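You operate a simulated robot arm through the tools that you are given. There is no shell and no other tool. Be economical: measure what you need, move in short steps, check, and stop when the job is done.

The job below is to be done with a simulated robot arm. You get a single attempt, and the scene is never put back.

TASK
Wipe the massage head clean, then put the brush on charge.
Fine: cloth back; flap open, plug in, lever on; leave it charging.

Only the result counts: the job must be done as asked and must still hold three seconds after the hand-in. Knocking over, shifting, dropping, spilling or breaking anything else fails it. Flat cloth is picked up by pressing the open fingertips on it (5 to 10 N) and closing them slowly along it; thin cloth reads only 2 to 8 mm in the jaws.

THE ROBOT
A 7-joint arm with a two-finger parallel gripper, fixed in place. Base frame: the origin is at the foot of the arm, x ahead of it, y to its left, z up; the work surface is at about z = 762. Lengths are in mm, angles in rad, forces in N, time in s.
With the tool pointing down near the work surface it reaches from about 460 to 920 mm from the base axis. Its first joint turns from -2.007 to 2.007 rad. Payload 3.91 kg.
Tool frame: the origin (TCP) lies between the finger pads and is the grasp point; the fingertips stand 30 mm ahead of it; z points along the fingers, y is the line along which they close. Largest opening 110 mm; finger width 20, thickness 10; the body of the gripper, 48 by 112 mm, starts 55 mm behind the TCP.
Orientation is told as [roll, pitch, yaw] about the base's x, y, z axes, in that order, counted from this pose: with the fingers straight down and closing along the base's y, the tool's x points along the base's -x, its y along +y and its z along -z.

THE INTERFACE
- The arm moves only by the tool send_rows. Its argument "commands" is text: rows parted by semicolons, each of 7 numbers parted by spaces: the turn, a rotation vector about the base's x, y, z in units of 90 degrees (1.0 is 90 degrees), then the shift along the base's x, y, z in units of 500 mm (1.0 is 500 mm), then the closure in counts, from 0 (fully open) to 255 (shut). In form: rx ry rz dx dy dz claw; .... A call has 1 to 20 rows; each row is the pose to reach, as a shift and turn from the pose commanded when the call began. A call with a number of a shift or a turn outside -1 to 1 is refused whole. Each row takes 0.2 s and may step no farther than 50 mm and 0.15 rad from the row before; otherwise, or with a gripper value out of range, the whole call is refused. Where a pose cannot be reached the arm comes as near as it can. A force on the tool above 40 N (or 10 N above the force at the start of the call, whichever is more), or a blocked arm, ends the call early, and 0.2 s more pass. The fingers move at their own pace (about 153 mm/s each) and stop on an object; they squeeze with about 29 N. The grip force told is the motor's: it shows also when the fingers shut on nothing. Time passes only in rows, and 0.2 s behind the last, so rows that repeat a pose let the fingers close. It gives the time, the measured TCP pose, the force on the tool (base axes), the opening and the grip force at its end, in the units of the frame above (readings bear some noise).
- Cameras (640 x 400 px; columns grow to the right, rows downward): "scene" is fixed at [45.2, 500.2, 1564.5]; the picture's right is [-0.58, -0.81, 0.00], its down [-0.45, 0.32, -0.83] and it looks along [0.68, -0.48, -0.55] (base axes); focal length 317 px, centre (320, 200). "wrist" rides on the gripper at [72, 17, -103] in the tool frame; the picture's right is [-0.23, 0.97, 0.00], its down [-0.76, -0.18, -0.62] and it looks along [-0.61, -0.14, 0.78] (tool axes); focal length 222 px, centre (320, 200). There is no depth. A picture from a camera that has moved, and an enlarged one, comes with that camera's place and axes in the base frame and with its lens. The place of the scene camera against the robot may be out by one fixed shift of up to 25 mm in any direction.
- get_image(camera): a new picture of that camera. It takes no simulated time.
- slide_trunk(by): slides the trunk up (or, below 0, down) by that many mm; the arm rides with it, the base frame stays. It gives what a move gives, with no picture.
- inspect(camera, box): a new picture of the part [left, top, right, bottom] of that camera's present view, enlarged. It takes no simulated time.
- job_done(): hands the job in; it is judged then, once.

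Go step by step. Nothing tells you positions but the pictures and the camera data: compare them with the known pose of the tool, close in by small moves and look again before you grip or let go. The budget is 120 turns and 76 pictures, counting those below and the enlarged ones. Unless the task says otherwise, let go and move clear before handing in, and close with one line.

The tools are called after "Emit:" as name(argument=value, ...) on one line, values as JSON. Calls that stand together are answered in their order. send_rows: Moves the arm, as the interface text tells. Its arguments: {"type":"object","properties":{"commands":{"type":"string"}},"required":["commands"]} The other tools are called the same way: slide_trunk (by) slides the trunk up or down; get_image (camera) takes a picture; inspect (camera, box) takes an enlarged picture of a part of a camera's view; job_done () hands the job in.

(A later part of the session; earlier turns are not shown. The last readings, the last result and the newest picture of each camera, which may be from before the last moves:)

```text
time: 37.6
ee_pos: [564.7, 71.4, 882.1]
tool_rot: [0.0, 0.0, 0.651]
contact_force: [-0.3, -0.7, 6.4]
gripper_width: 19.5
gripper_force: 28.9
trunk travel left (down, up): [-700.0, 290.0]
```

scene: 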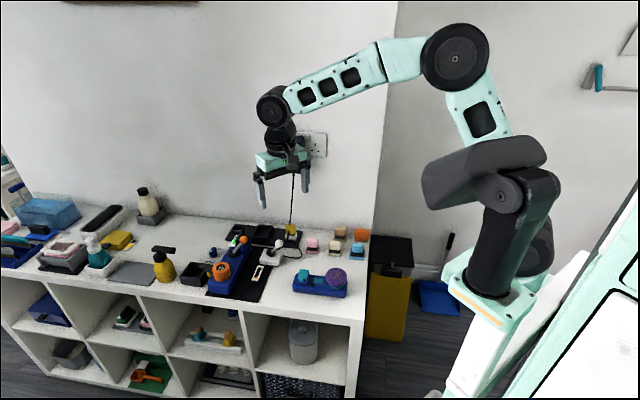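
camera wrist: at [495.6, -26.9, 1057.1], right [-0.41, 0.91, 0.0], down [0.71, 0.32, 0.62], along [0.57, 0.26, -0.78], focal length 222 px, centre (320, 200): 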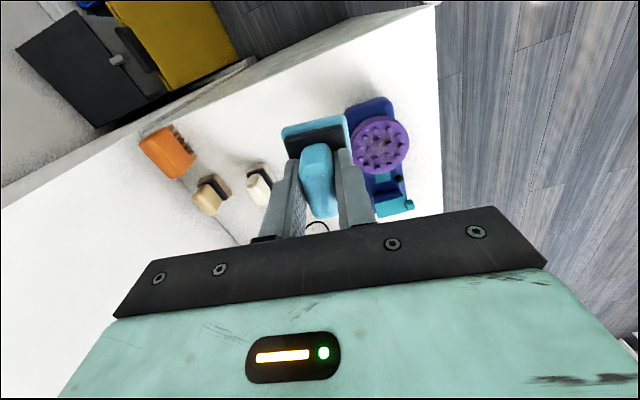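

Emit:
send_rows(commands="0 0 0 0.01 0.009 -0.0006 255; 0 0 0 0.02 0.018 -0.0006 255; 0 0 0 0.01 0.009 -0.0006 255; 0 0 0 0 0 -0.0006 255; 0 0 0 -0.01 -0.009 -0.0006 255; 0 0 0 -0.02 -0.018 -0.0006 255; 0 0 0 -0.01 -0.009 -0.0006 255; 0 0 0 0 0 -0.0006 255; 0 0 0 -0.01 0.01 -0.0006 255; 0 0 0 -0.02 0.02 -0.0006 255; 0 0 0 -0.01 0.01 -0.0006 255; 0 0 0 0 0 -0.0006 255; 0 0 0 0.01 -0.01 -0.0006 255; 0 0 0 0.02 -0.02 -0.0006 255; 0 0 0 0.01 -0.01 -0.0006 255; 0 0 0 0 0 -0.0006 255")

Emit:
send_rows(commands="0 0 0 0.01 0.009 -0.001 255; 0 0 0 0.02 0.018 -0.001 255; 0 0 0 0.01 0.009 -0.001 255; 0 0 0 0 0 -0.001 255; 0 0 0 -0.01 -0.009 -0.001 255; 0 0 0 -0.02 -0.018 -0.001 255; 0 0 0 -0.01 -0.009 -0.001 255; 0 0 0 0 0 -0.001 255; 0 0 0 -0.01 0.01 -0.001 255; 0 0 0 -0.02 0.02 -0.001 255; 0 0 0 -0.01 0.01 -0.001 255; 0 0 0 0 0 -0.001 255; 0 0 0 0.01 -0.01 -0.001 255; 0 0 0 0.02 -0.02 -0.001 255; 0 0 0 0.01 -0.01 -0.001 255; 0 0 0 0 0 -0.001 255")

Emit:
send_rows(commands="0 0 0 0 0 0.01 255; 0 0 0 0 0 0.04 255; 0 0 0 0 0 0.08 255; 0 0 0 0 -0.02 0.12 255; 0 0 0 0 -0.07 0.14 255; 0 0 0 0 -0.12 0.14 255; 0 0 0 0 -0.14 0.14 255")

Emit:
inspect(camera="scene", box=[285, 235, 365, 305])

Emit:
inspect(camera="wrist", box=[330, 90, 430, 190])

```text
time: 41.0
ee_pos: [564.8, 72.1, 882.4]
tool_rot: [0.0, -0.002, 0.653]
contact_force: [3.7, -3.1, 14.1]
gripper_width: 19.3
gripper_force: 29.0
trunk travel left (down, up): [-700.0, 290.0]
```

```text
time: 42.7
ee_pos: [555.9, 65.2, 883.2]
tool_rot: [-0.003, 0.009, 0.652]
contact_force: [-6.4, -4.0, 27.8]
gripper_width: 19.5
gripper_force: 29.2
trunk travel left (down, up): [-700.0, 290.0]
stopped in row 8: the force on the tool passed its limit (the readings are from after the stop); the commanded pose is now the measured one
```

```text
time: 44.3
ee_pos: [558.6, -5.7, 950.0]
tool_rot: [-0.001, 0.008, 0.653]
contact_force: [-1.3, 0.4, -0.4]
gripper_width: 19.2
gripper_force: 28.7
trunk travel left (down, up): [-700.0, 290.0]
```

```text
5.71 times, centred on (325, 270) of scene
camera zoom: at [45.2, 500.2, 1564.5], right [-0.58, -0.81, 0.0], down [-0.45, 0.32, -0.83], along [0.68, -0.48, -0.55], focal length 1811 px, centre (291, -200)
```

zoom: 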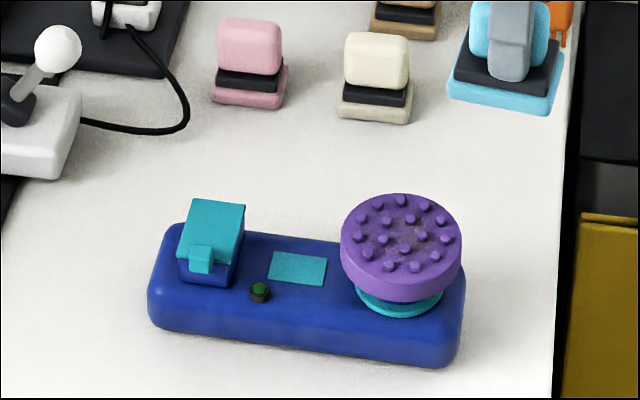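

```text
4.00 times, centred on (380, 140) of wrist
camera zoom: at [491.5, -32.8, 1054.2], right [-0.41, 0.91, 0.0], down [0.72, 0.33, 0.62], along [0.56, 0.25, -0.79], focal length 888 px, centre (80, 440)
```

zoom: 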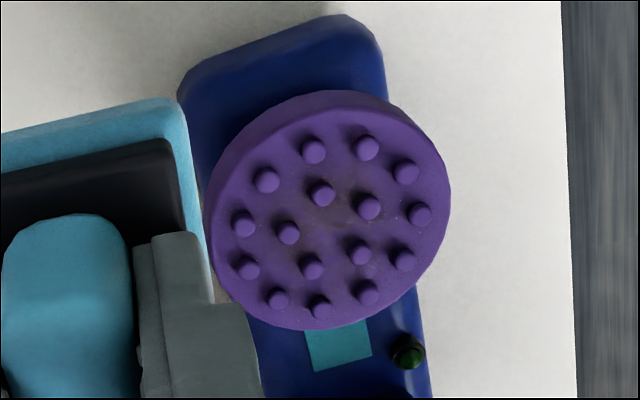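

The stain is almost invisible, but the last strokes dragged the brush about 14 mm. One final light pass, with closer force checks.

Emit:
send_rows(commands="0 -0.005 0 0 0.03 0 255; 0 -0.005 0 0 0.08 0 255; 0 -0.005 0 0 0.12 -0.01 255; 0 -0.005 0 0 0.138 -0.04 255; 0 -0.005 0 0 0.138 -0.09 255; 0 -0.005 0 0 0.138 -0.11 255; 0 -0.005 0 0 0.138 -0.127 255; 0 -0.005 0 0 0.138 -0.131 255; 0 -0.005 0 0 0.138 -0.131 255")

```text
time: 46.3
ee_pos: [555.5, 65.4, 885.3]
tool_rot: [-0.005, 0.003, 0.652]
contact_force: [0.4, 0.2, -0.2]
gripper_width: 19.3
gripper_force: 28.9
trunk travel left (down, up): [-700.0, 290.0]
```

Emit:
send_rows(commands="0 0 0 0 0 -0.003 255; 0 0 0 0 0 -0.003 255")

Emit:
send_rows(commands="0 0 0 0 0 -0.002 255; 0 0 0 0 0 -0.002 255")

```text
time: 46.9
ee_pos: [557.7, 64.2, 882.4]
tool_rot: [-0.006, 0.004, 0.653]
contact_force: [0.3, 0.7, -1.1]
gripper_width: 19.3
gripper_force: 28.2
trunk travel left (down, up): [-700.0, 290.0]
```

```text
time: 47.5
ee_pos: [558.0, 63.0, 882.5]
tool_rot: [-0.005, 0.002, 0.653]
contact_force: [0.2, -1.1, 1.1]
gripper_width: 19.4
gripper_force: 29.4
trunk travel left (down, up): [-700.0, 290.0]
```

Emit:
send_rows(commands="0 0 0 0 0 -0.0014 255; 0 0 0 0.008 0.007 -0.0014 255; 0 0 0 0.016 0.014 -0.0014 255; 0 0 0 0.008 0.007 -0.0014 255; 0 0 0 0 0 -0.0014 255; 0 0 0 -0.008 -0.007 -0.0014 255; 0 0 0 -0.016 -0.014 -0.0014 255; 0 0 0 -0.008 -0.007 -0.0014 255; 0 0 0 0 0 -0.0014 255")

Emit:
send_rows(commands="0 0 0 -0.008 0.008 0 255; 0 0 0 -0.016 0.016 0 255; 0 0 0 -0.008 0.008 0 255; 0 0 0 0 0 0 255; 0 0 0 0.008 -0.008 0 255; 0 0 0 0.016 -0.016 0 255; 0 0 0 0.008 -0.008 0 255; 0 0 0 0 0 0 255")

```text
time: 49.5
ee_pos: [556.7, 62.1, 882.9]
tool_rot: [-0.005, 0.006, 0.652]
contact_force: [-4.9, -3.4, 14.5]
gripper_width: 19.2
gripper_force: 28.7
trunk travel left (down, up): [-700.0, 290.0]
```

```text
time: 51.3
ee_pos: [556.5, 64.1, 883.3]
tool_rot: [-0.003, 0.004, 0.654]
contact_force: [0.2, 0.4, -0.7]
gripper_width: 19.2
gripper_force: 29.2
trunk travel left (down, up): [-700.0, 290.0]
```

Emit:
send_rows(commands="0 0 0 0 0 -0.0016 255; 0 0 0 0.008 0.007 -0.0016 255; 0 0 0 0.016 0.014 -0.0016 255; 0 0 0 0.008 0.007 -0.0016 255; 0 0 0 0 0 -0.0016 255; 0 0 0 -0.008 0.008 -0.0016 255; 0 0 0 -0.016 0.016 -0.0016 255; 0 0 0 -0.008 0.008 -0.0016 255; 0 0 0 0 0 -0.0016 255; 0 0 0 0.008 -0.008 -0.0016 255; 0 0 0 0.016 -0.016 -0.0016 255; 0 0 0 0.008 -0.008 -0.0016 255; 0 0 0 0 0 -0.0016 255")

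Emit:
send_rows(commands="0 0 0 0 0 0.01 255; 0 0 0 0 0 0.04 255; 0 0 0 0 0 0.08 255; 0 0 0 0 -0.02 0.12 255; 0 0 0 0 -0.07 0.14 255; 0 0 0 0 -0.12 0.14 255; 0 0 0 0 -0.14 0.14 255")

Emit:
inspect(camera="scene", box=[285, 225, 375, 305])

Emit:
inspect(camera="wrist", box=[270, 80, 430, 240])

```text
time: 54.1
ee_pos: [559.4, 62.9, 882.2]
tool_rot: [-0.007, 0.002, 0.652]
contact_force: [8.6, -8.6, 33.6]
gripper_width: 19.3
gripper_force: 28.6
trunk travel left (down, up): [-700.0, 290.0]
```

```text
time: 55.7
ee_pos: [556.0, -5.9, 950.6]
tool_rot: [-0.006, 0.004, 0.652]
contact_force: [0.5, 0.6, -0.6]
gripper_width: 19.4
gripper_force: 29.1
trunk travel left (down, up): [-700.0, 290.0]
```

```text
5.00 times, centred on (330, 265) of scene
camera zoom: at [45.2, 500.2, 1564.5], right [-0.58, -0.81, 0.0], down [-0.45, 0.32, -0.83], along [0.68, -0.48, -0.55], focal length 1585 px, centre (270, -125)
```

zoom: 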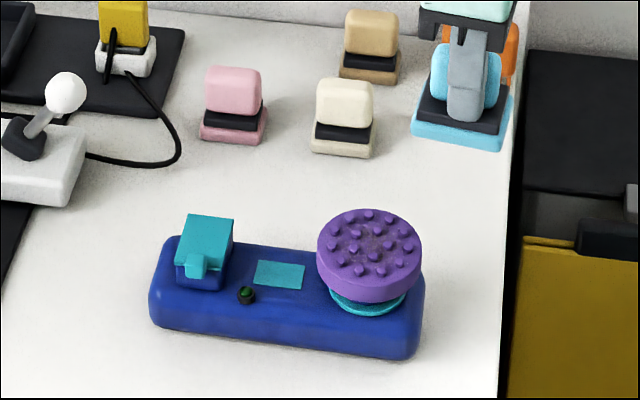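

```text
2.50 times, centred on (350, 160) of wrist
camera zoom: at [488.1, -34.6, 1054.3], right [-0.41, 0.91, -0.01], down [0.71, 0.33, 0.62], along [0.57, 0.25, -0.78], focal length 555 px, centre (245, 300)
```

zoom: 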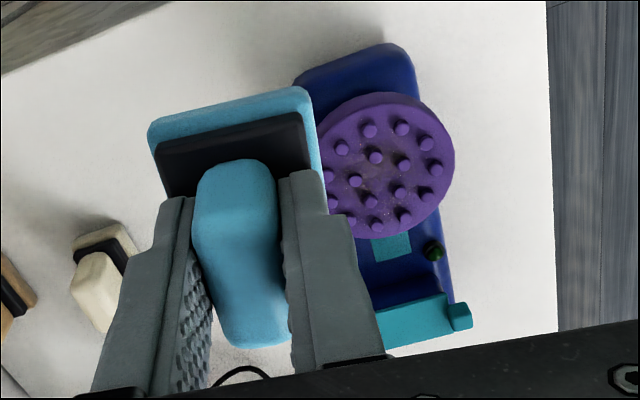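

Looks clean; one tight zoom to confirm.

Emit:
inspect(camera="scene", box=[327, 250, 352, 275])

```text
16.00 times, centred on (340, 262) of scene
camera zoom: at [45.2, 500.2, 1564.5], right [-0.58, -0.81, 0.0], down [-0.45, 0.32, -0.83], along [0.68, -0.48, -0.55], focal length 5072 px, centre (8, -800)
```

zoom: 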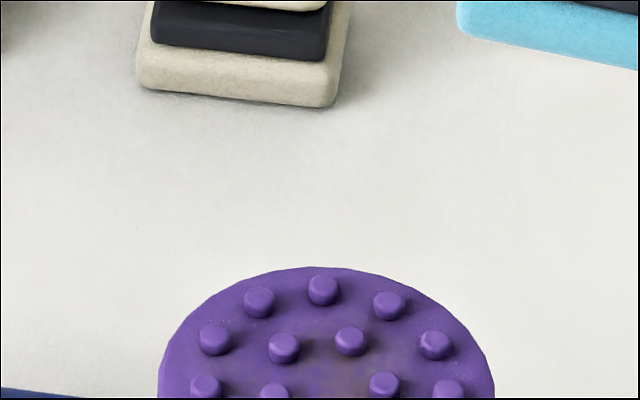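

A faint trace is still visible at the centre, so I'll do another light pass.

Emit:
send_rows(commands="0 0 0 0 0.03 0 255; 0 0 0 0.004 0.08 0 255; 0 0 0 0.006 0.12 -0.01 255; 0 0 0 0.006 0.138 -0.04 255; 0 0 0 0.006 0.138 -0.09 255; 0 0 0 0.006 0.138 -0.12 255; 0 0 0 0.006 0.138 -0.135 255; 0 0 0 0.006 0.138 -0.139 255; 0 0 0 0.006 0.138 -0.139 255")

```text
time: 57.7
ee_pos: [558.0, 64.2, 883.7]
tool_rot: [-0.007, 0.001, 0.653]
contact_force: [-3.4, 1.5, 12.3]
gripper_width: 19.2
gripper_force: 29.2
trunk travel left (down, up): [-700.0, 290.0]
```

Emit:
send_rows(commands="0 0 0 0.007 0.006 0.0008 255; 0 0 0 0.014 0.013 0.0008 255; 0 0 0 0.007 0.006 0.0008 255; 0 0 0 0 0 0.0008 255; 0 0 0 -0.007 -0.006 0.0008 255; 0 0 0 -0.014 -0.013 0.0008 255; 0 0 0 -0.007 -0.006 0.0008 255; 0 0 0 0 0 0.0008 255; 0 0 0 0.007 0.006 0.0008 255; 0 0 0 0.014 0.013 0.0008 255; 0 0 0 0.007 0.006 0.0008 255; 0 0 0 0 0 0.0008 255")

Emit:
send_rows(commands="0 0 0 0.007 -0.007 -0.0004 255; 0 0 0 0.014 -0.014 -0.0004 255; 0 0 0 0.007 -0.007 -0.0004 255; 0 0 0 0 0 -0.0004 255; 0 0 0 -0.007 0.007 -0.0004 255; 0 0 0 -0.014 0.014 -0.0004 255; 0 0 0 -0.007 0.007 -0.0004 255; 0 0 0 0 0 -0.0004 255; 0 0 0 0.007 -0.007 -0.0004 255; 0 0 0 0 0 -0.0004 255")

Emit:
send_rows(commands="0 0 0 0.007 0.006 -0.0006 255; 0 0 0 0.014 0.013 -0.0006 255; 0 0 0 0.007 0.006 -0.0006 255; 0 0 0 0 0 -0.0006 255; 0 0 0 -0.007 -0.006 -0.0006 255; 0 0 0 -0.014 -0.013 -0.0006 255; 0 0 0 -0.007 -0.006 -0.0006 255; 0 0 0 0 0 -0.0006 255; 0 0 0 0.007 0.006 -0.0006 255; 0 0 0 0.014 0.013 -0.0006 255; 0 0 0 0.007 0.006 -0.0006 255; 0 0 0 0 0 -0.0006 255")

Emit:
send_rows(commands="0 0 0 0 0 0.01 255; 0 0 0 0 0 0.04 255; 0 0 0 0 0 0.08 255; 0 0 0 0 -0.02 0.12 255; 0 0 0 0 -0.07 0.14 255; 0 0 0 0 -0.12 0.14 255; 0 0 0 0 -0.14 0.14 255")

Emit:
inspect(camera="scene", box=[317, 255, 362, 290])

```text
time: 60.3
ee_pos: [560.7, 64.2, 882.2]
tool_rot: [-0.005, 0.001, 0.654]
contact_force: [4.1, 4.2, 14.6]
gripper_width: 19.1
gripper_force: 28.6
trunk travel left (down, up): [-700.0, 290.0]
```

```text
time: 62.5
ee_pos: [561.4, 61.0, 883.2]
tool_rot: [-0.008, 0.004, 0.649]
contact_force: [5.0, -7.4, 24.3]
gripper_width: 19.3
gripper_force: 28.8
trunk travel left (down, up): [-700.0, 290.0]
```

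```text
time: 65.1
ee_pos: [561.3, 64.2, 882.4]
tool_rot: [-0.005, 0.0, 0.653]
contact_force: [3.9, 5.5, 16.7]
gripper_width: 19.3
gripper_force: 29.0
trunk travel left (down, up): [-700.0, 290.0]
```

```text
time: 66.7
ee_pos: [559.5, -6.2, 951.2]
tool_rot: [-0.004, 0.002, 0.653]
contact_force: [-0.5, 1.0, -0.4]
gripper_width: 19.1
gripper_force: 29.1
trunk travel left (down, up): [-700.0, 290.0]
```

```text
11.43 times, centred on (340, 272) of scene
camera zoom: at [45.2, 500.2, 1564.5], right [-0.58, -0.81, 0.0], down [-0.45, 0.32, -0.83], along [0.68, -0.48, -0.55], focal length 3623 px, centre (97, -629)
```

zoom: 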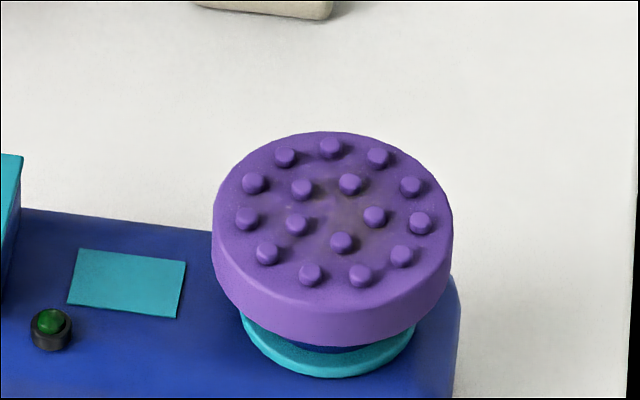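

A slight shadow remains at the centre. I'll rub with longer strokes at light force to finish it off.

Emit:
send_rows(commands="0 0 0 0 0.03 0 255; 0 0 0 0 0.08 0 255; 0 0 0 0 0.12 -0.01 255; 0 0 0 0 0.14 -0.04 255; 0 0 0 0 0.14 -0.09 255; 0 0 0 0 0.14 -0.12 255; 0 0 0 0 0.14 -0.135 255; 0 0 0 0 0.14 -0.1395 255; 0 0 0 0 0.14 -0.1395 255")

Emit:
send_rows(commands="0 0 0 0.015 0.013 0 255; 0 0 0 0.03 0.026 0 255; 0 0 0 0.015 0.013 0 255; 0 0 0 0 0 0 255; 0 0 0 -0.015 -0.013 0 255; 0 0 0 -0.03 -0.026 0 255; 0 0 0 -0.015 -0.013 0 255; 0 0 0 0 0 0 255; 0 0 0 0.015 0.013 0 255; 0 0 0 0.03 0.026 0 255; 0 0 0 0.015 0.013 0 255; 0 0 0 0 0 0 255; 0 0 0 -0.015 -0.013 0 255; 0 0 0 -0.03 -0.026 0 255; 0 0 0 -0.015 -0.013 0 255; 0 0 0 0 0 0 255")

Emit:
send_rows(commands="0 0 0 0.013 -0.013 0 255; 0 0 0 0.026 -0.026 0 255; 0 0 0 0.013 -0.013 0 255; 0 0 0 0 0 0 255; 0 0 0 -0.013 0.013 0 255; 0 0 0 -0.026 0.026 0 255; 0 0 0 -0.013 0.013 0 255; 0 0 0 0 0 0 255; 0 0 0 0.013 -0.013 0 255; 0 0 0 0.026 -0.026 0 255; 0 0 0 0.013 -0.013 0 255; 0 0 0 0 0 0 255; 0 0 0 -0.013 0.013 0 255; 0 0 0 -0.026 0.026 0 255; 0 0 0 -0.013 0.013 0 255; 0 0 0 0 0 0 255")

Emit:
send_rows(commands="0 0 0 0 0 0.01 255; 0 0 0 0 0 0.04 255; 0 0 0 0 0 0.08 255; 0 0 0 0 -0.02 0.12 255; 0 0 0 0 -0.07 0.14 255; 0 0 0 0 -0.12 0.14 255; 0 0 0 0 -0.14 0.14 255")

Emit:
inspect(camera="scene", box=[300, 245, 362, 290])

```text
time: 68.7
ee_pos: [560.1, 61.6, 883.5]
tool_rot: [-0.004, 0.002, 0.652]
contact_force: [1.8, -0.7, 7.2]
gripper_width: 19.1
gripper_force: 28.8
trunk travel left (down, up): [-700.0, 290.0]
```

```text
time: 72.1
ee_pos: [559.1, 62.6, 883.4]
tool_rot: [-0.006, 0.003, 0.652]
contact_force: [-1.5, -2.8, 5.7]
gripper_width: 19.3
gripper_force: 28.9
trunk travel left (down, up): [-700.0, 290.0]
```

```text
time: 75.5
ee_pos: [559.5, 64.2, 883.2]
tool_rot: [-0.005, 0.005, 0.655]
contact_force: [-0.7, 1.7, 2.4]
gripper_width: 19.4
gripper_force: 29.6
trunk travel left (down, up): [-700.0, 290.0]
```

```text
time: 77.1
ee_pos: [561.7, -8.2, 952.9]
tool_rot: [-0.004, 0.002, 0.652]
contact_force: [-1.0, 0.5, -0.6]
gripper_width: 19.2
gripper_force: 29.0
trunk travel left (down, up): [-700.0, 290.0]
```

```text
8.89 times, centred on (331, 268) of scene
camera zoom: at [45.2, 500.2, 1564.5], right [-0.58, -0.81, 0.0], down [-0.45, 0.32, -0.83], along [0.68, -0.48, -0.55], focal length 2818 px, centre (222, -400)
```

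zoom: 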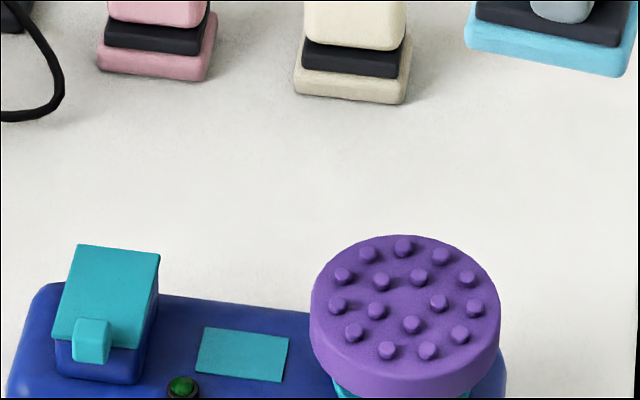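

The massage head is clean now. I'll carry the cloth back to its original spot (644,-89) and original angle.

Emit:
send_rows(commands="0 0 0.01 0.02 -0.02 0 255; 0 0 0.03 0.06 -0.058 0 255; 0 0 0.05 0.1 -0.098 0 255; 0 0 0.065 0.14 -0.138 -0.02 255; 0 0 0.065 0.16 -0.158 -0.06 255; 0 0 0.065 0.168 -0.164 -0.12 255; 0 0 0.065 0.168 -0.164 -0.18 255; 0 0 0.065 0.168 -0.164 -0.23 255; 0 0 0.065 0.168 -0.164 -0.256 255; 0 0 0.065 0.168 -0.164 -0.266 255; 0 0 0.065 0.168 -0.164 -0.266 255")

Emit:
inspect(camera="scene", box=[300, 222, 375, 265])

```text
time: 79.5
ee_pos: [645.7, -86.7, 817.9]
tool_rot: [-0.004, 0.004, 0.756]
contact_force: [1.0, -0.7, -0.2]
gripper_width: 19.1
gripper_force: 29.4
trunk travel left (down, up): [-700.0, 290.0]
```

```text
8.53 times, centred on (338, 244) of scene
camera zoom: at [45.2, 500.2, 1564.5], right [-0.58, -0.81, 0.0], down [-0.45, 0.32, -0.83], along [0.68, -0.48, -0.55], focal length 2705 px, centre (171, -171)
```

zoom: 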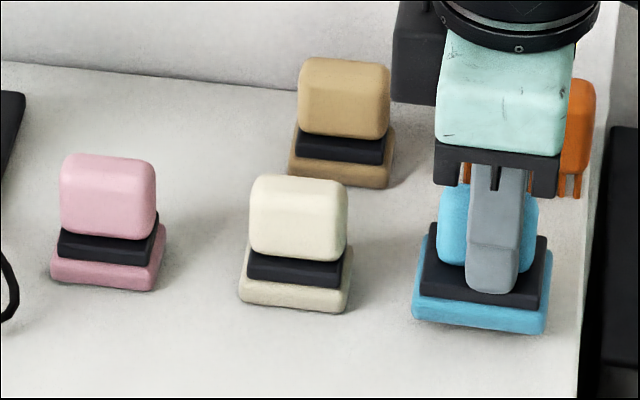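

Hovering about 5 mm above its place and only about 2 mm off. Correcting and lowering to contact.

Emit:
send_rows(commands="0 0 0 -0.003 -0.004 -0.004 255; 0 0 0 -0.003 -0.004 -0.008 255; 0 0 0 -0.003 -0.004 -0.008 255")

Emit:
send_rows(commands="0 0 0 0 0 -0.002 255; 0 0 0 0 0 -0.003 255")

```text
time: 80.3
ee_pos: [642.2, -91.3, 814.2]
tool_rot: [-0.005, 0.004, 0.756]
contact_force: [-0.1, -0.9, -0.6]
gripper_width: 19.2
gripper_force: 29.0
trunk travel left (down, up): [-700.0, 290.0]
```

```text
time: 80.9
ee_pos: [642.3, -91.2, 812.3]
tool_rot: [-0.005, 0.004, 0.754]
contact_force: [0.5, -0.1, -1.4]
gripper_width: 19.2
gripper_force: 29.1
trunk travel left (down, up): [-700.0, 290.0]
```

Emit:
send_rows(commands="0 0 0 0 0 -0.002 255; 0 0 0 0 0 -0.003 255")

```text
time: 81.5
ee_pos: [643.1, -91.7, 812.4]
tool_rot: [-0.006, 0.003, 0.754]
contact_force: [-0.8, 0.5, -0.4]
gripper_width: 19.2
gripper_force: 29.3
trunk travel left (down, up): [-700.0, 290.0]
```

Emit:
send_rows(commands="0 0 0 0 0 -0.002 255; 0 0 0 0 0 -0.003 255")

Emit:
inspect(camera="scene", box=[300, 222, 375, 265])

```text
time: 82.1
ee_pos: [643.2, -91.0, 812.1]
tool_rot: [-0.007, 0.003, 0.754]
contact_force: [-0.3, -0.9, -0.1]
gripper_width: 19.6
gripper_force: 28.9
trunk travel left (down, up): [-700.0, 290.0]
```

```text
8.53 times, centred on (338, 244) of scene
camera zoom: at [45.2, 500.2, 1564.5], right [-0.58, -0.81, 0.0], down [-0.45, 0.32, -0.83], along [0.68, -0.48, -0.55], focal length 2705 px, centre (171, -171)
```

zoom: 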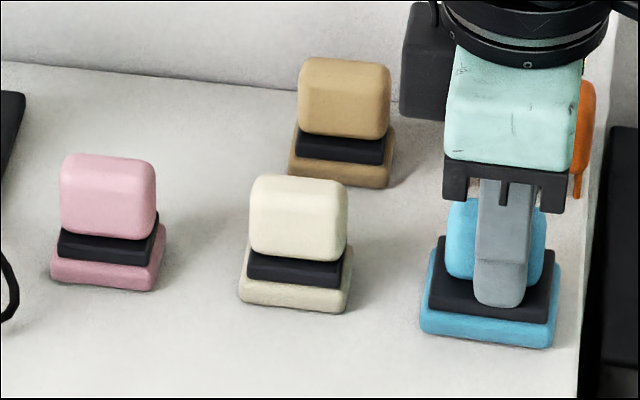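

It's back on the surface in its original spot. Releasing with a small opening, then lifting straight up.

Emit:
send_rows(commands="0 0 0 0 0 0 210; 0 0 0 0 0 0 180; 0 0 0 0 0 0 150; 0 0 0 0 0 0.02 150; 0 0 0 0 0 0.06 150; 0 0 0 0 0 0.12 150; 0 0 0 0 0 0.2 150; 0 0 0 0 0 0.26 150; 0 0 0 0 0 0.3 150")

Emit:
get_image(camera="scene")

```text
time: 84.1
ee_pos: [643.0, -88.7, 961.4]
tool_rot: [-0.005, 0.003, 0.755]
contact_force: [-1.0, -0.1, 0.6]
gripper_width: 45.4
gripper_force: 0.0
trunk travel left (down, up): [-700.0, 290.0]
```

```text
26 pictures are left
```

scene: 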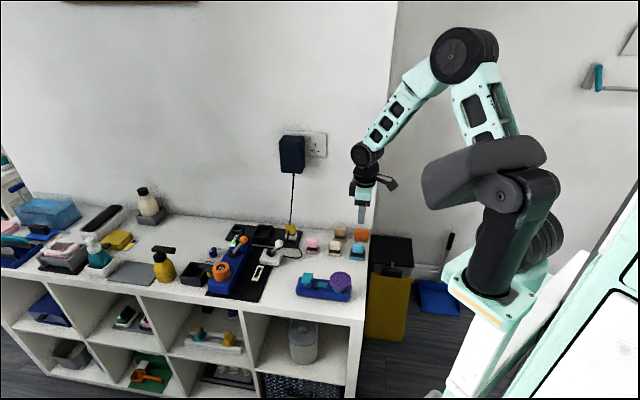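

The cloth is back and the gripper is free. Next I'll turn to yaw −0.8 so the camera looks at the flap's tab from the front.

Emit:
send_rows(commands="0 0 -0.09 0 0.04 0 150; 0 0 -0.18 -0.01 0.09 0 150; 0 0 -0.27 -0.02 0.14 0 150; 0 0 -0.36 -0.03 0.19 0 150; 0 0 -0.45 -0.04 0.24 0 150; 0 0 -0.54 -0.05 0.29 0 150; 0 0 -0.63 -0.06 0.34 0 150; 0 0 -0.72 -0.07 0.39 0 150; 0 0 -0.81 -0.08 0.44 -0.02 150; 0 0 -0.9 -0.09 0.49 -0.05 150; 0 0 -0.99 -0.096 0.528 -0.08 150; 0 0 -0.99 -0.096 0.528 -0.08 150")

Emit:
get_image(camera="wrist")

```text
time: 86.7
ee_pos: [595.0, 171.8, 919.3]
tool_rot: [-0.005, 0.003, -0.802]
contact_force: [-0.5, -0.1, 0.0]
gripper_width: 45.4
gripper_force: 0.1
trunk travel left (down, up): [-700.0, 290.0]
```

```text
25 pictures are left
camera wrist: at [557.4, 237.6, 1024.4], right [0.86, 0.51, -0.01], down [0.41, -0.67, 0.62], along [0.32, -0.54, -0.78], focal length 222 px, centre (320, 200)
```

wrist: 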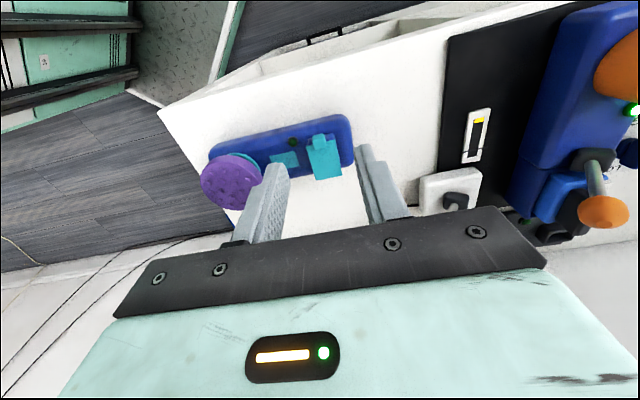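

Emit:
inspect(camera="wrist", box=[270, 105, 370, 190])

```text
4.71 times, centred on (320, 148) of wrist
camera zoom: at [557.4, 237.6, 1024.4], right [0.86, 0.51, -0.01], down [0.41, -0.67, 0.62], along [0.32, -0.54, -0.78], focal length 1045 px, centre (320, 447)
```

zoom: 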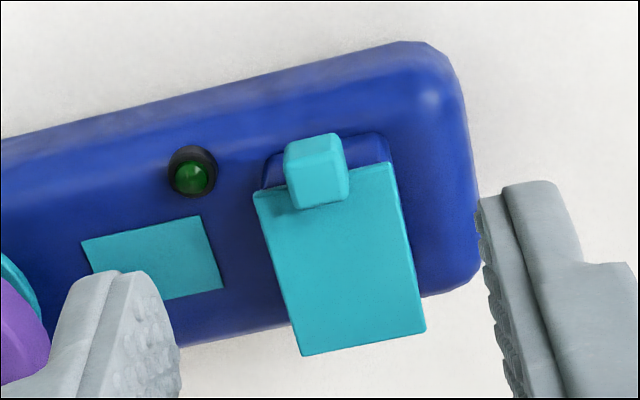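

The brush slid about 20 mm toward the front in the last strokes; its flap's front edge is now near (605,154) with the tab sticking out forward. I'll come down in front of the tab with narrowed fingers to grip it sideways.

Emit:
send_rows(commands="0 0 0 0.005 -0.019 -0.03 185; 0 0 0 0.005 -0.019 -0.09 185; 0 0 0 0.005 -0.019 -0.135 185; 0 0 0 0.005 -0.019 -0.135 185")

Emit:
inspect(camera="wrist", box=[240, 90, 400, 210])

Emit:
inspect(camera="scene", box=[285, 240, 335, 300])

```text
time: 87.7
ee_pos: [598.6, 163.6, 853.2]
tool_rot: [-0.006, 0.003, -0.799]
contact_force: [0.3, 0.3, 0.1]
gripper_width: 30.4
gripper_force: 0.1
trunk travel left (down, up): [-700.0, 290.0]
```

```text
3.33 times, centred on (320, 150) of wrist
camera zoom: at [560.2, 228.6, 957.5], right [0.86, 0.52, -0.01], down [0.41, -0.67, 0.62], along [0.32, -0.54, -0.78], focal length 740 px, centre (320, 367)
```

zoom: 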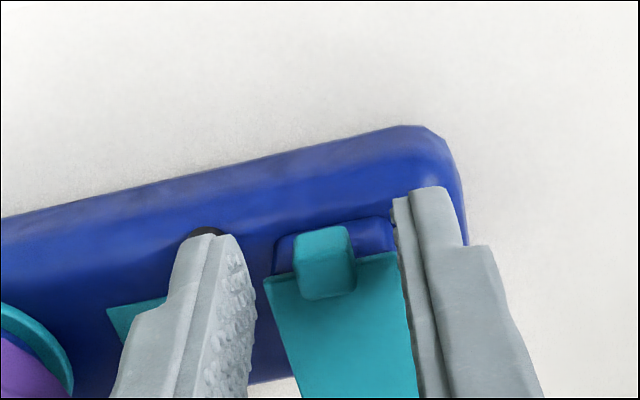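

```text
6.67 times, centred on (310, 270) of scene
camera zoom: at [45.2, 500.2, 1564.5], right [-0.58, -0.81, 0.0], down [-0.45, 0.32, -0.83], along [0.68, -0.48, -0.55], focal length 2113 px, centre (387, -267)
```

zoom: 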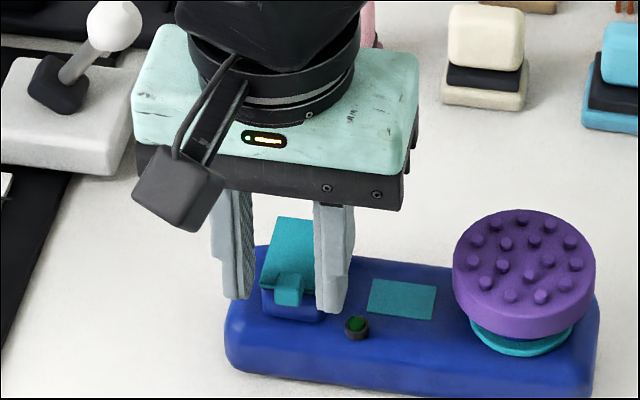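

The fingers straddle the tab laterally and sit just ahead of the flap edge. Lowering to tip z≈808 and closing on the tab.

Emit:
send_rows(commands="0 0 0 0.002 -0.002 -0.014 185; 0 0 0 0.002 -0.002 -0.022 185; 0 0 0 0.002 -0.002 -0.026 185; 0 0 0 0.002 -0.002 -0.026 185")

Emit:
send_rows(commands="0 0 0 0 0 0 205; 0 0 0 0 0 0 220; 0 0 0 0 0 0 235; 0 0 0 0 0 0 255; 0 0 0 0 0 0 255")

Emit:
inspect(camera="wrist", box=[240, 90, 400, 210])

```text
time: 88.7
ee_pos: [598.9, 161.5, 839.6]
tool_rot: [-0.005, 0.005, -0.797]
contact_force: [1.8, 0.0, 1.0]
gripper_width: 31.2
gripper_force: 0.6
trunk travel left (down, up): [-700.0, 290.0]
```

```text
time: 89.9
ee_pos: [597.2, 161.7, 840.1]
tool_rot: [-0.007, 0.002, -0.801]
contact_force: [0.1, -1.0, 1.0]
gripper_width: 29.1
gripper_force: 28.7
trunk travel left (down, up): [-700.0, 290.0]
```

```text
3.33 times, centred on (320, 150) of wrist
camera zoom: at [560.4, 226.9, 943.7], right [0.86, 0.52, -0.01], down [0.41, -0.67, 0.62], along [0.32, -0.54, -0.78], focal length 740 px, centre (320, 367)
```

zoom: 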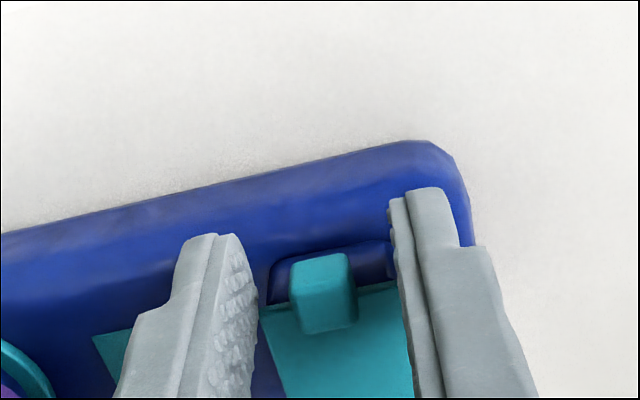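

The fingers caught the housing's front corners (29 mm) rather than the tab. I'll open, move 5 mm forward and close again.

Emit:
send_rows(commands="0 0 0 0 0 0 180; 0 0 0 0 0 0 180; 0 0 0 -0.007 0.0072 0 180; 0 0 0 -0.007 0.0072 0 180; 0 0 0 -0.007 0.0072 0 210; 0 0 0 -0.007 0.0072 0 255; 0 0 0 -0.007 0.0072 0 255; 0 0 0 -0.007 0.0072 0 255")

Emit:
inspect(camera="wrist", box=[240, 90, 400, 210])

```text
time: 91.7
ee_pos: [594.9, 165.9, 840.1]
tool_rot: [-0.003, 0.004, -0.8]
contact_force: [0.9, 1.1, 0.1]
gripper_width: 11.0
gripper_force: 29.2
trunk travel left (down, up): [-700.0, 290.0]
```

```text
3.33 times, centred on (320, 150) of wrist
camera zoom: at [557.2, 231.4, 942.8], right [0.86, 0.52, -0.01], down [0.41, -0.67, 0.62], along [0.32, -0.54, -0.78], focal length 740 px, centre (320, 367)
```

zoom: 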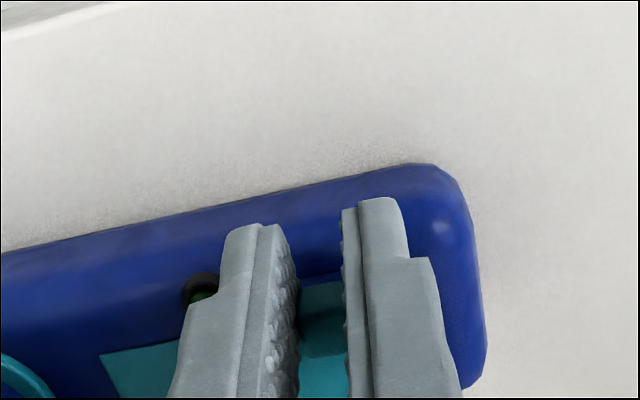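

The tab is gripped (11 mm). I'll lift it along an arc about the hinge, first to about 50°.

Emit:
send_rows(commands="0 0 0 0.0003 -0.0003 0.008 255; 0 0 0 0.001 -0.001 0.0166 255; 0 0 0 0.002 -0.0022 0.025 255; 0 0 0 0.004 -0.0042 0.0328 255; 0 0 0 0.006 -0.0065 0.041 255; 0 0 0 0.0088 -0.0092 0.048 255; 0 0 0 0.012 -0.0125 0.055 255; 0 0 0 0.0155 -0.0161 0.0618 255; 0 0 0 0.0195 -0.0203 0.068 255; 0 0 0 0.0236 -0.0246 0.0736 255")

Emit:
inspect(camera="scene", box=[285, 240, 335, 300])

```text
time: 93.9
ee_pos: [607.6, 154.3, 878.1]
tool_rot: [-0.007, 0.004, -0.802]
contact_force: [-0.3, 0.6, -2.8]
gripper_width: 11.1
gripper_force: 28.9
trunk travel left (down, up): [-700.0, 290.0]
```

```text
6.67 times, centred on (310, 270) of scene
camera zoom: at [45.2, 500.2, 1564.5], right [-0.58, -0.81, 0.0], down [-0.45, 0.32, -0.83], along [0.68, -0.48, -0.55], focal length 2113 px, centre (387, -267)
```

zoom: 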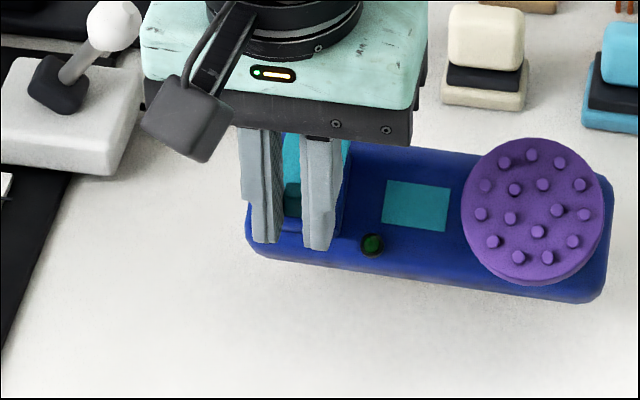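

The whole brush came up with the tab instead of the flap turning, so I'm reversing the motion to set it down again.

Emit:
send_rows(commands="0 0 0 -0.0041 0.0043 -0.0056 255; 0 0 0 -0.0081 0.0085 -0.0118 255; 0 0 0 -0.0116 0.0121 -0.0186 255; 0 0 0 -0.0148 0.0154 -0.0256 255; 0 0 0 -0.0176 0.0181 -0.0326 255; 0 0 0 -0.0196 0.0204 -0.0408 255; 0 0 0 -0.0216 0.0224 -0.0486 255; 0 0 0 -0.0226 0.0236 -0.057 255; 0 0 0 -0.0233 0.0243 -0.064 255; 0 0 0 -0.0236 0.0246 -0.069 255; 0 0 0 -0.0236 0.0246 -0.0715 255; 0 0 0 -0.0236 0.0246 -0.0715 255")

Emit:
inspect(camera="scene", box=[280, 240, 360, 305])

```text
time: 96.5
ee_pos: [595.0, 165.9, 842.6]
tool_rot: [-0.004, 0.002, -0.799]
contact_force: [6.7, 2.8, 17.8]
gripper_width: 11.4
gripper_force: 28.8
trunk travel left (down, up): [-700.0, 290.0]
```

```text
6.15 times, centred on (320, 272) of scene
camera zoom: at [45.2, 500.2, 1564.5], right [-0.58, -0.81, 0.0], down [-0.45, 0.32, -0.83], along [0.68, -0.48, -0.55], focal length 1951 px, centre (320, -246)
```

zoom: 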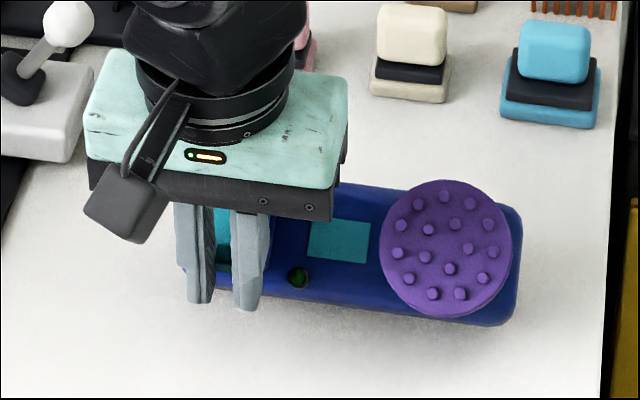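

The brush is still tilted while held by its tab, with its edge touching the table. I need a look from the wrist to judge how it's tilted.

Emit:
get_image(camera="wrist")

```text
17 pictures are left
camera wrist: at [556.6, 232.0, 945.6], right [0.86, 0.52, 0.0], down [0.41, -0.67, 0.62], along [0.32, -0.53, -0.78], focal length 222 px, centre (320, 200)
```

wrist: 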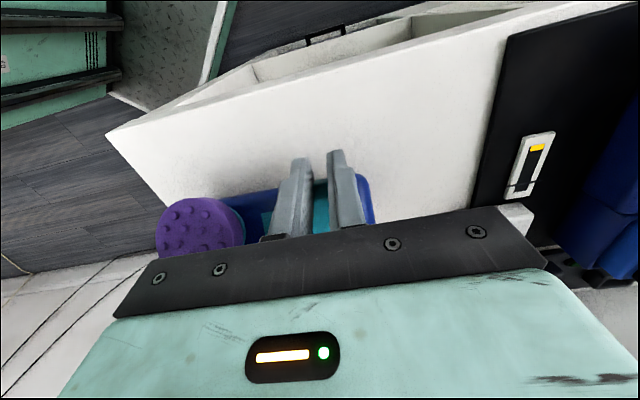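

The flap actually did turn: the gripper held it level while the body swung down from the hinge, so the hinge is loose and I must rotate the gripper with the flap. I'll tilt the gripper back about the tab to lay the body flat again.

Emit:
send_rows(commands="0.04 0.0383 0 0.0032 -0.0034 -0.001 255; 0.08 0.0767 0 0.0065 -0.0068 -0.002 255; 0.12 0.115 0 0.0097 -0.0101 -0.004 255; 0.16 0.1533 0 0.0127 -0.0132 -0.006 255; 0.16 0.1533 0 0.0127 -0.0132 -0.006 255")

Emit:
inspect(camera="scene", box=[280, 240, 360, 305])

```text
time: 97.7
ee_pos: [600.6, 159.8, 839.8]
tool_rot: [-0.003, 0.353, -0.801]
contact_force: [3.4, -0.5, 15.4]
gripper_width: 11.2
gripper_force: 29.1
trunk travel left (down, up): [-700.0, 290.0]
```

```text
6.15 times, centred on (320, 272) of scene
camera zoom: at [45.2, 500.2, 1564.5], right [-0.58, -0.81, 0.0], down [-0.45, 0.32, -0.83], along [0.68, -0.48, -0.55], focal length 1951 px, centre (320, -246)
```

zoom: 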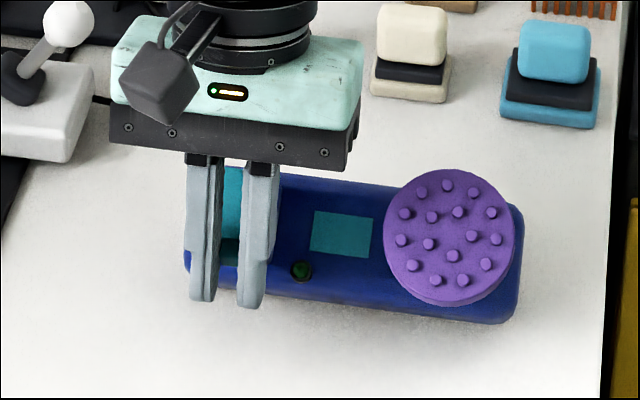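

The body is jammed like a strut on its front edge under the hinge. I'll pull back in a shallow arc while leaning the gripper further, so the body lies down flat gently.

Emit:
send_rows(commands="0.022 0.0211 0 0.0079 -0.0083 0.004 255; 0.044 0.0422 0 0.0159 -0.0166 0.006 255; 0.066 0.0633 0 0.0238 -0.0248 0.006 255; 0.088 0.0844 0 0.0318 -0.0331 0.005 255; 0.11 0.1055 0 0.0397 -0.0414 0.002 255; 0.132 0.1266 0 0.0476 -0.0497 -0.002 255; 0.154 0.1477 0 0.0556 -0.058 -0.006 255; 0.176 0.1688 0 0.0635 -0.0662 -0.0106 255; 0.176 0.1688 0 0.0635 -0.0662 -0.0106 255")

Emit:
inspect(camera="scene", box=[280, 235, 370, 305])

```text
time: 99.7
ee_pos: [631.7, 128.4, 834.1]
tool_rot: [0.005, 0.736, -0.796]
contact_force: [-5.4, 10.8, 33.9]
gripper_width: 11.5
gripper_force: 28.7
trunk travel left (down, up): [-700.0, 290.0]
```

```text
5.71 times, centred on (325, 270) of scene
camera zoom: at [45.2, 500.2, 1564.5], right [-0.58, -0.81, 0.0], down [-0.45, 0.32, -0.83], along [0.68, -0.48, -0.55], focal length 1811 px, centre (291, -200)
```

zoom: 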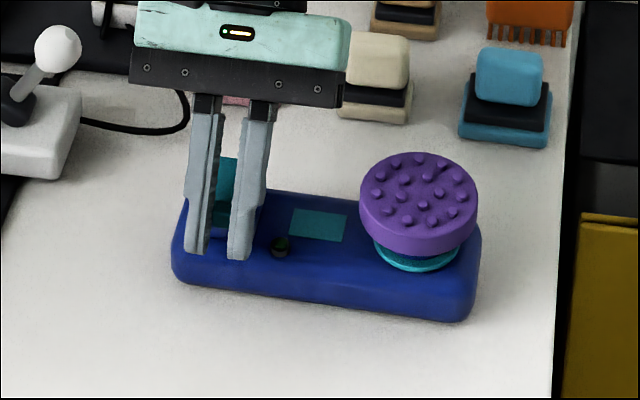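

The brush lies flat again. I'll relieve the pressure, let go, back off along the fingers and look at the flap.

Emit:
send_rows(commands="0 0 0 0 0 0.003 255; 0 0 0 0 0 0.005 255; 0 0 0 0 0 0.005 215; 0 0 0 0 0 0.005 190; 0 0 0 0 0 0.005 170; 0 0 0 0.01 -0.01 0.02 170; 0 0 0 0.03 -0.03 0.06 170; 0 0 0 0.05 -0.05 0.12 170; 0 0 0 0.055 -0.055 0.18 170")

Emit:
inspect(camera="scene", box=[285, 245, 365, 305])

```text
time: 101.7
ee_pos: [659.8, 98.8, 924.3]
tool_rot: [0.001, 0.735, -0.798]
contact_force: [0.3, 0.7, -0.3]
gripper_width: 36.6
gripper_force: 0.1
trunk travel left (down, up): [-700.0, 290.0]
```

```text
6.67 times, centred on (325, 275) of scene
camera zoom: at [45.2, 500.2, 1564.5], right [-0.58, -0.81, 0.0], down [-0.45, 0.32, -0.83], along [0.68, -0.48, -0.55], focal length 2113 px, centre (287, -300)
```

zoom: 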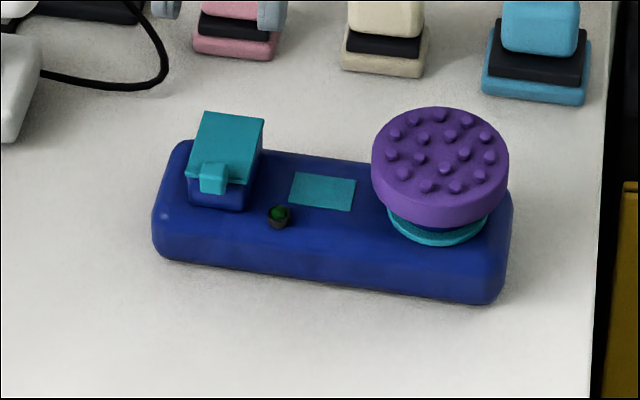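

The brush is flat with the flap closed; its tab is now near (637,121). I'll approach with the gripper leaning 40° to the front, so I can rotate the gripper through about 80° together with the flap.

Emit:
send_rows(commands="-0.06 -0.058 0 -0.01 0.01 0.04 170; -0.12 -0.117 0 -0.02 0.02 0.08 170; -0.18 -0.175 0 -0.03 0.03 0.1 170; -0.24 -0.234 0 -0.04 0.04 0.1 170; -0.3 -0.292 0 -0.05 0.05 0.1 170; -0.36 -0.351 0 -0.06 0.06 0.1 170; -0.42 -0.41 0 -0.07 0.07 0.1 170; -0.48 -0.468 0 -0.08 0.08 0.1 170; -0.54 -0.526 0 -0.09 0.09 0.1 170; -0.6 -0.585 0 -0.1 0.1 0.08 170; -0.653 -0.637 0 -0.108 0.11 0.03 170; -0.653 -0.637 0 -0.108 0.11 -0.03 170; -0.653 -0.637 0 -0.108 0.11 -0.09 170; -0.653 -0.637 0 -0.108 0.11 -0.13 170; -0.653 -0.637 0 -0.108 0.11 -0.13 170")

Emit:
get_image(camera="wrist")

```text
time: 104.9
ee_pos: [606.0, 151.5, 857.8]
tool_rot: [0.0, -0.702, -0.797]
contact_force: [-0.1, 0.6, -0.5]
gripper_width: 36.4
gripper_force: 0.1
trunk travel left (down, up): [-700.0, 290.0]
```

```text
13 pictures are left
camera wrist: at [532.9, 251.9, 890.0], right [0.82, 0.56, 0.15], down [0.0, -0.25, 0.97], along [0.57, -0.79, -0.21], focal length 222 px, centre (320, 200)
```

wrist: 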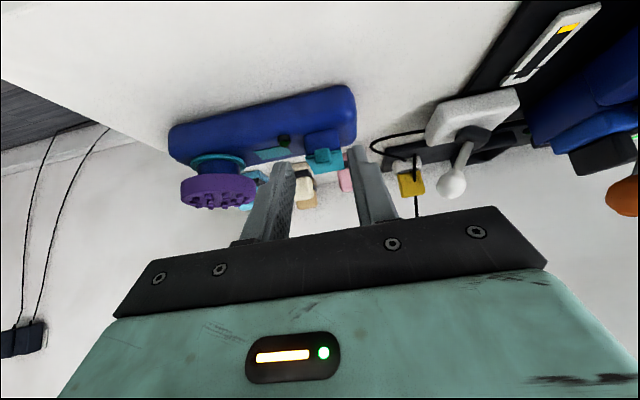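

The tab is centred between the fingers. I'll narrow to 20 mm, lower, and ease in from the front until I feel the housing.

Emit:
send_rows(commands="0 0 0 0 0 -0.02 209; 0 0 0 0 0 -0.052 209; 0 0 0 0.008 -0.0083 -0.052 209; 0 0 0 0.016 -0.0166 -0.052 209; 0 0 0 0.016 -0.0166 -0.052 209")

Emit:
inspect(camera="wrist", box=[260, 110, 380, 200])

```text
time: 106.1
ee_pos: [615.6, 143.6, 833.0]
tool_rot: [-0.001, -0.702, -0.798]
contact_force: [-0.2, -0.7, 0.4]
gripper_width: 19.8
gripper_force: 0.1
trunk travel left (down, up): [-700.0, 290.0]
```

```text
4.44 times, centred on (320, 155) of wrist
camera zoom: at [541.1, 245.2, 864.8], right [0.82, 0.56, 0.15], down [0.0, -0.25, 0.97], along [0.57, -0.79, -0.21], focal length 987 px, centre (320, 400)
```

zoom: 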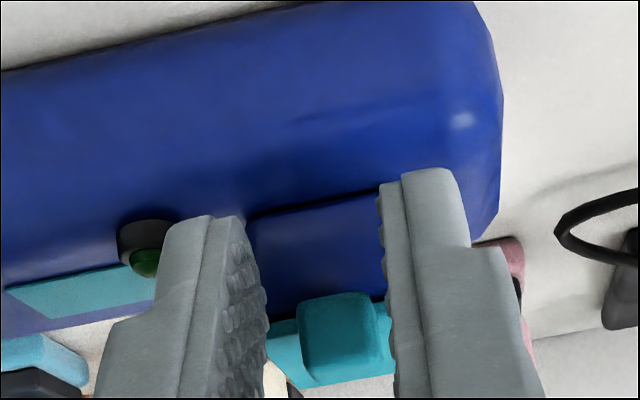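

The tab is slightly to the right and just beyond the fingers' rear edge. I'll shift sideways about 2 mm and then move up and back in small steps until contact.

Emit:
send_rows(commands="0 0 0 0.004 0.0028 0 209; 0 0 0 0.0061 0.0006 0.0026 209; 0 0 0 0.0082 -0.0016 0.0052 209; 0 0 0 0.0082 -0.0016 0.0052 209")

Emit:
send_rows(commands="0 0 0 0.0021 -0.0022 0.0026 209; 0 0 0 0.0021 -0.0022 0.0026 209")

Emit:
send_rows(commands="0 0 0 0.0021 -0.0022 0.0026 209; 0 0 0 0.0021 -0.0022 0.0026 209")

```text
time: 107.1
ee_pos: [616.8, 144.3, 834.1]
tool_rot: [0.0, -0.699, -0.798]
contact_force: [-0.1, 0.3, -0.5]
gripper_width: 19.4
gripper_force: 0.1
trunk travel left (down, up): [-700.0, 290.0]
```

```text
time: 107.7
ee_pos: [619.8, 143.0, 837.8]
tool_rot: [-0.001, -0.7, -0.798]
contact_force: [-0.6, 0.5, -1.4]
gripper_width: 19.4
gripper_force: 0.0
trunk travel left (down, up): [-700.0, 290.0]
```

```text
time: 108.3
ee_pos: [619.9, 142.0, 837.9]
tool_rot: [-0.002, -0.698, -0.798]
contact_force: [0.2, 0.5, -0.9]
gripper_width: 19.7
gripper_force: 0.1
trunk travel left (down, up): [-700.0, 290.0]
```

Emit:
send_rows(commands="0 0 0 0 0 0 220; 0 0 0 0 0 0 235; 0 0 0 0 0 0 255; 0 0 0 0 0 0 255")

```text
time: 109.3
ee_pos: [620.5, 141.9, 837.8]
tool_rot: [-0.001, -0.7, -0.797]
contact_force: [0.1, -0.4, -0.1]
gripper_width: 11.2
gripper_force: 29.2
trunk travel left (down, up): [-700.0, 290.0]
```

The tab is gripped again (11 mm), now with the front lean. I'll rotate the gripper about the hinge together with the flap, first to 20°.

Emit:
send_rows(commands="0.0398 0.0388 0 0.003 -0.0032 0.0116 255; 0.0796 0.0776 0 0.0069 -0.0072 0.0226 255; 0.1193 0.1163 0 0.0113 -0.0118 0.0332 255; 0.159 0.155 0 0.0164 -0.0171 0.0432 255; 0.159 0.155 0 0.0164 -0.0171 0.0432 255")

Emit:
inspect(camera="scene", box=[285, 245, 365, 305])

```text
time: 110.5
ee_pos: [629.2, 134.0, 859.4]
tool_rot: [0.003, -0.349, -0.797]
contact_force: [-2.5, -2.1, 16.5]
gripper_width: 11.5
gripper_force: 29.5
trunk travel left (down, up): [-700.0, 290.0]
```

```text
6.67 times, centred on (325, 275) of scene
camera zoom: at [45.2, 500.2, 1564.5], right [-0.58, -0.81, 0.0], down [-0.45, 0.32, -0.83], along [0.68, -0.48, -0.55], focal length 2113 px, centre (287, -300)
```

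zoom: 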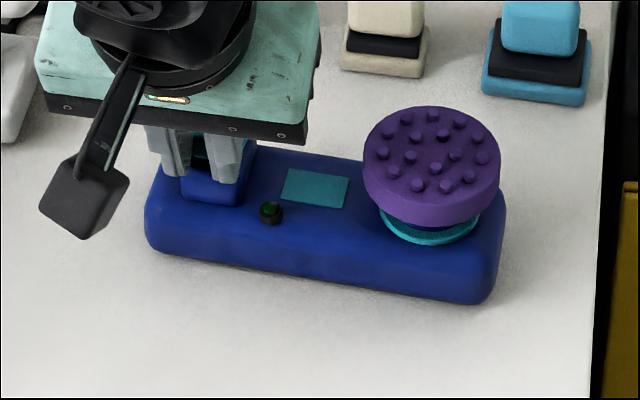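

It works: the brush stays flat while the flap lifts. Continuing to about 50° with slightly more height.

Emit:
send_rows(commands="0.0398 0.0388 0 0.0057 -0.0059 0.0132 255; 0.0796 0.0776 0 0.0119 -0.0124 0.0218 255; 0.1193 0.1163 0 0.0186 -0.0194 0.0294 255; 0.159 0.155 0 0.0257 -0.0268 0.0364 255; 0.199 0.194 0 0.0333 -0.0347 0.0422 255; 0.2387 0.2327 0 0.0411 -0.0429 0.0472 255")

```text
time: 111.9
ee_pos: [648.0, 113.4, 882.5]
tool_rot: [0.003, 0.175, -0.797]
contact_force: [0.8, -0.9, 3.3]
gripper_width: 11.0
gripper_force: 29.1
trunk travel left (down, up): [-700.0, 290.0]
```

Emit:
send_rows(commands="0.0398 0.0388 0 0.008 -0.0084 0.0038 255; 0.0796 0.0776 0 0.0164 -0.0171 0.0068 255; 0.1193 0.1163 0 0.0248 -0.0259 0.0086 255; 0.159 0.155 0 0.0334 -0.0348 0.0094 255; 0.199 0.194 0 0.042 -0.0438 0.009 255; 0.2387 0.2327 0 0.0504 -0.0526 0.0076 255; 0.278 0.2715 0 0.0588 -0.0613 0.0052 255")

Emit:
inspect(camera="scene", box=[280, 235, 360, 300])

```text
time: 113.5
ee_pos: [661.8, 101.3, 897.4]
tool_rot: [0.019, 0.786, -0.759]
contact_force: [0.7, -1.8, 0.0]
gripper_width: 11.2
gripper_force: 29.0
trunk travel left (down, up): [-700.0, 290.0]
```

```text
6.15 times, centred on (320, 268) of scene
camera zoom: at [45.2, 500.2, 1564.5], right [-0.58, -0.81, 0.0], down [-0.45, 0.32, -0.83], along [0.68, -0.48, -0.55], focal length 1951 px, centre (320, -215)
```

zoom: 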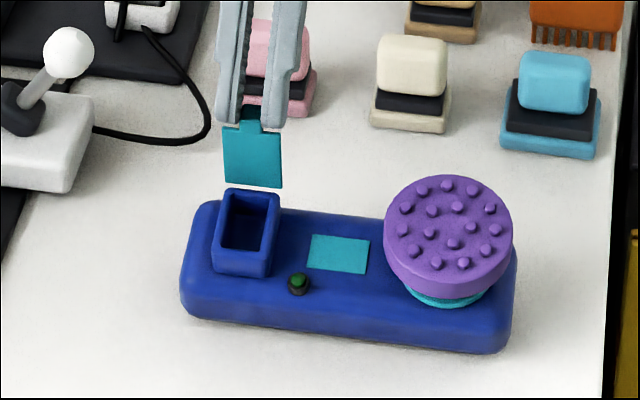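

The flap is up and the port is visible, but the arm lags its command by about 27 mm. I'll hold one row to see whether it settles.

Emit:
send_rows(commands="0 0 0 0 0 0 255; 0 0 0 0 0 0 255")

```text
time: 114.1
ee_pos: [663.7, 102.0, 894.9]
tool_rot: [0.014, 0.789, -0.755]
contact_force: [1.4, -0.4, -1.7]
gripper_width: 11.3
gripper_force: 28.6
trunk travel left (down, up): [-700.0, 290.0]
```

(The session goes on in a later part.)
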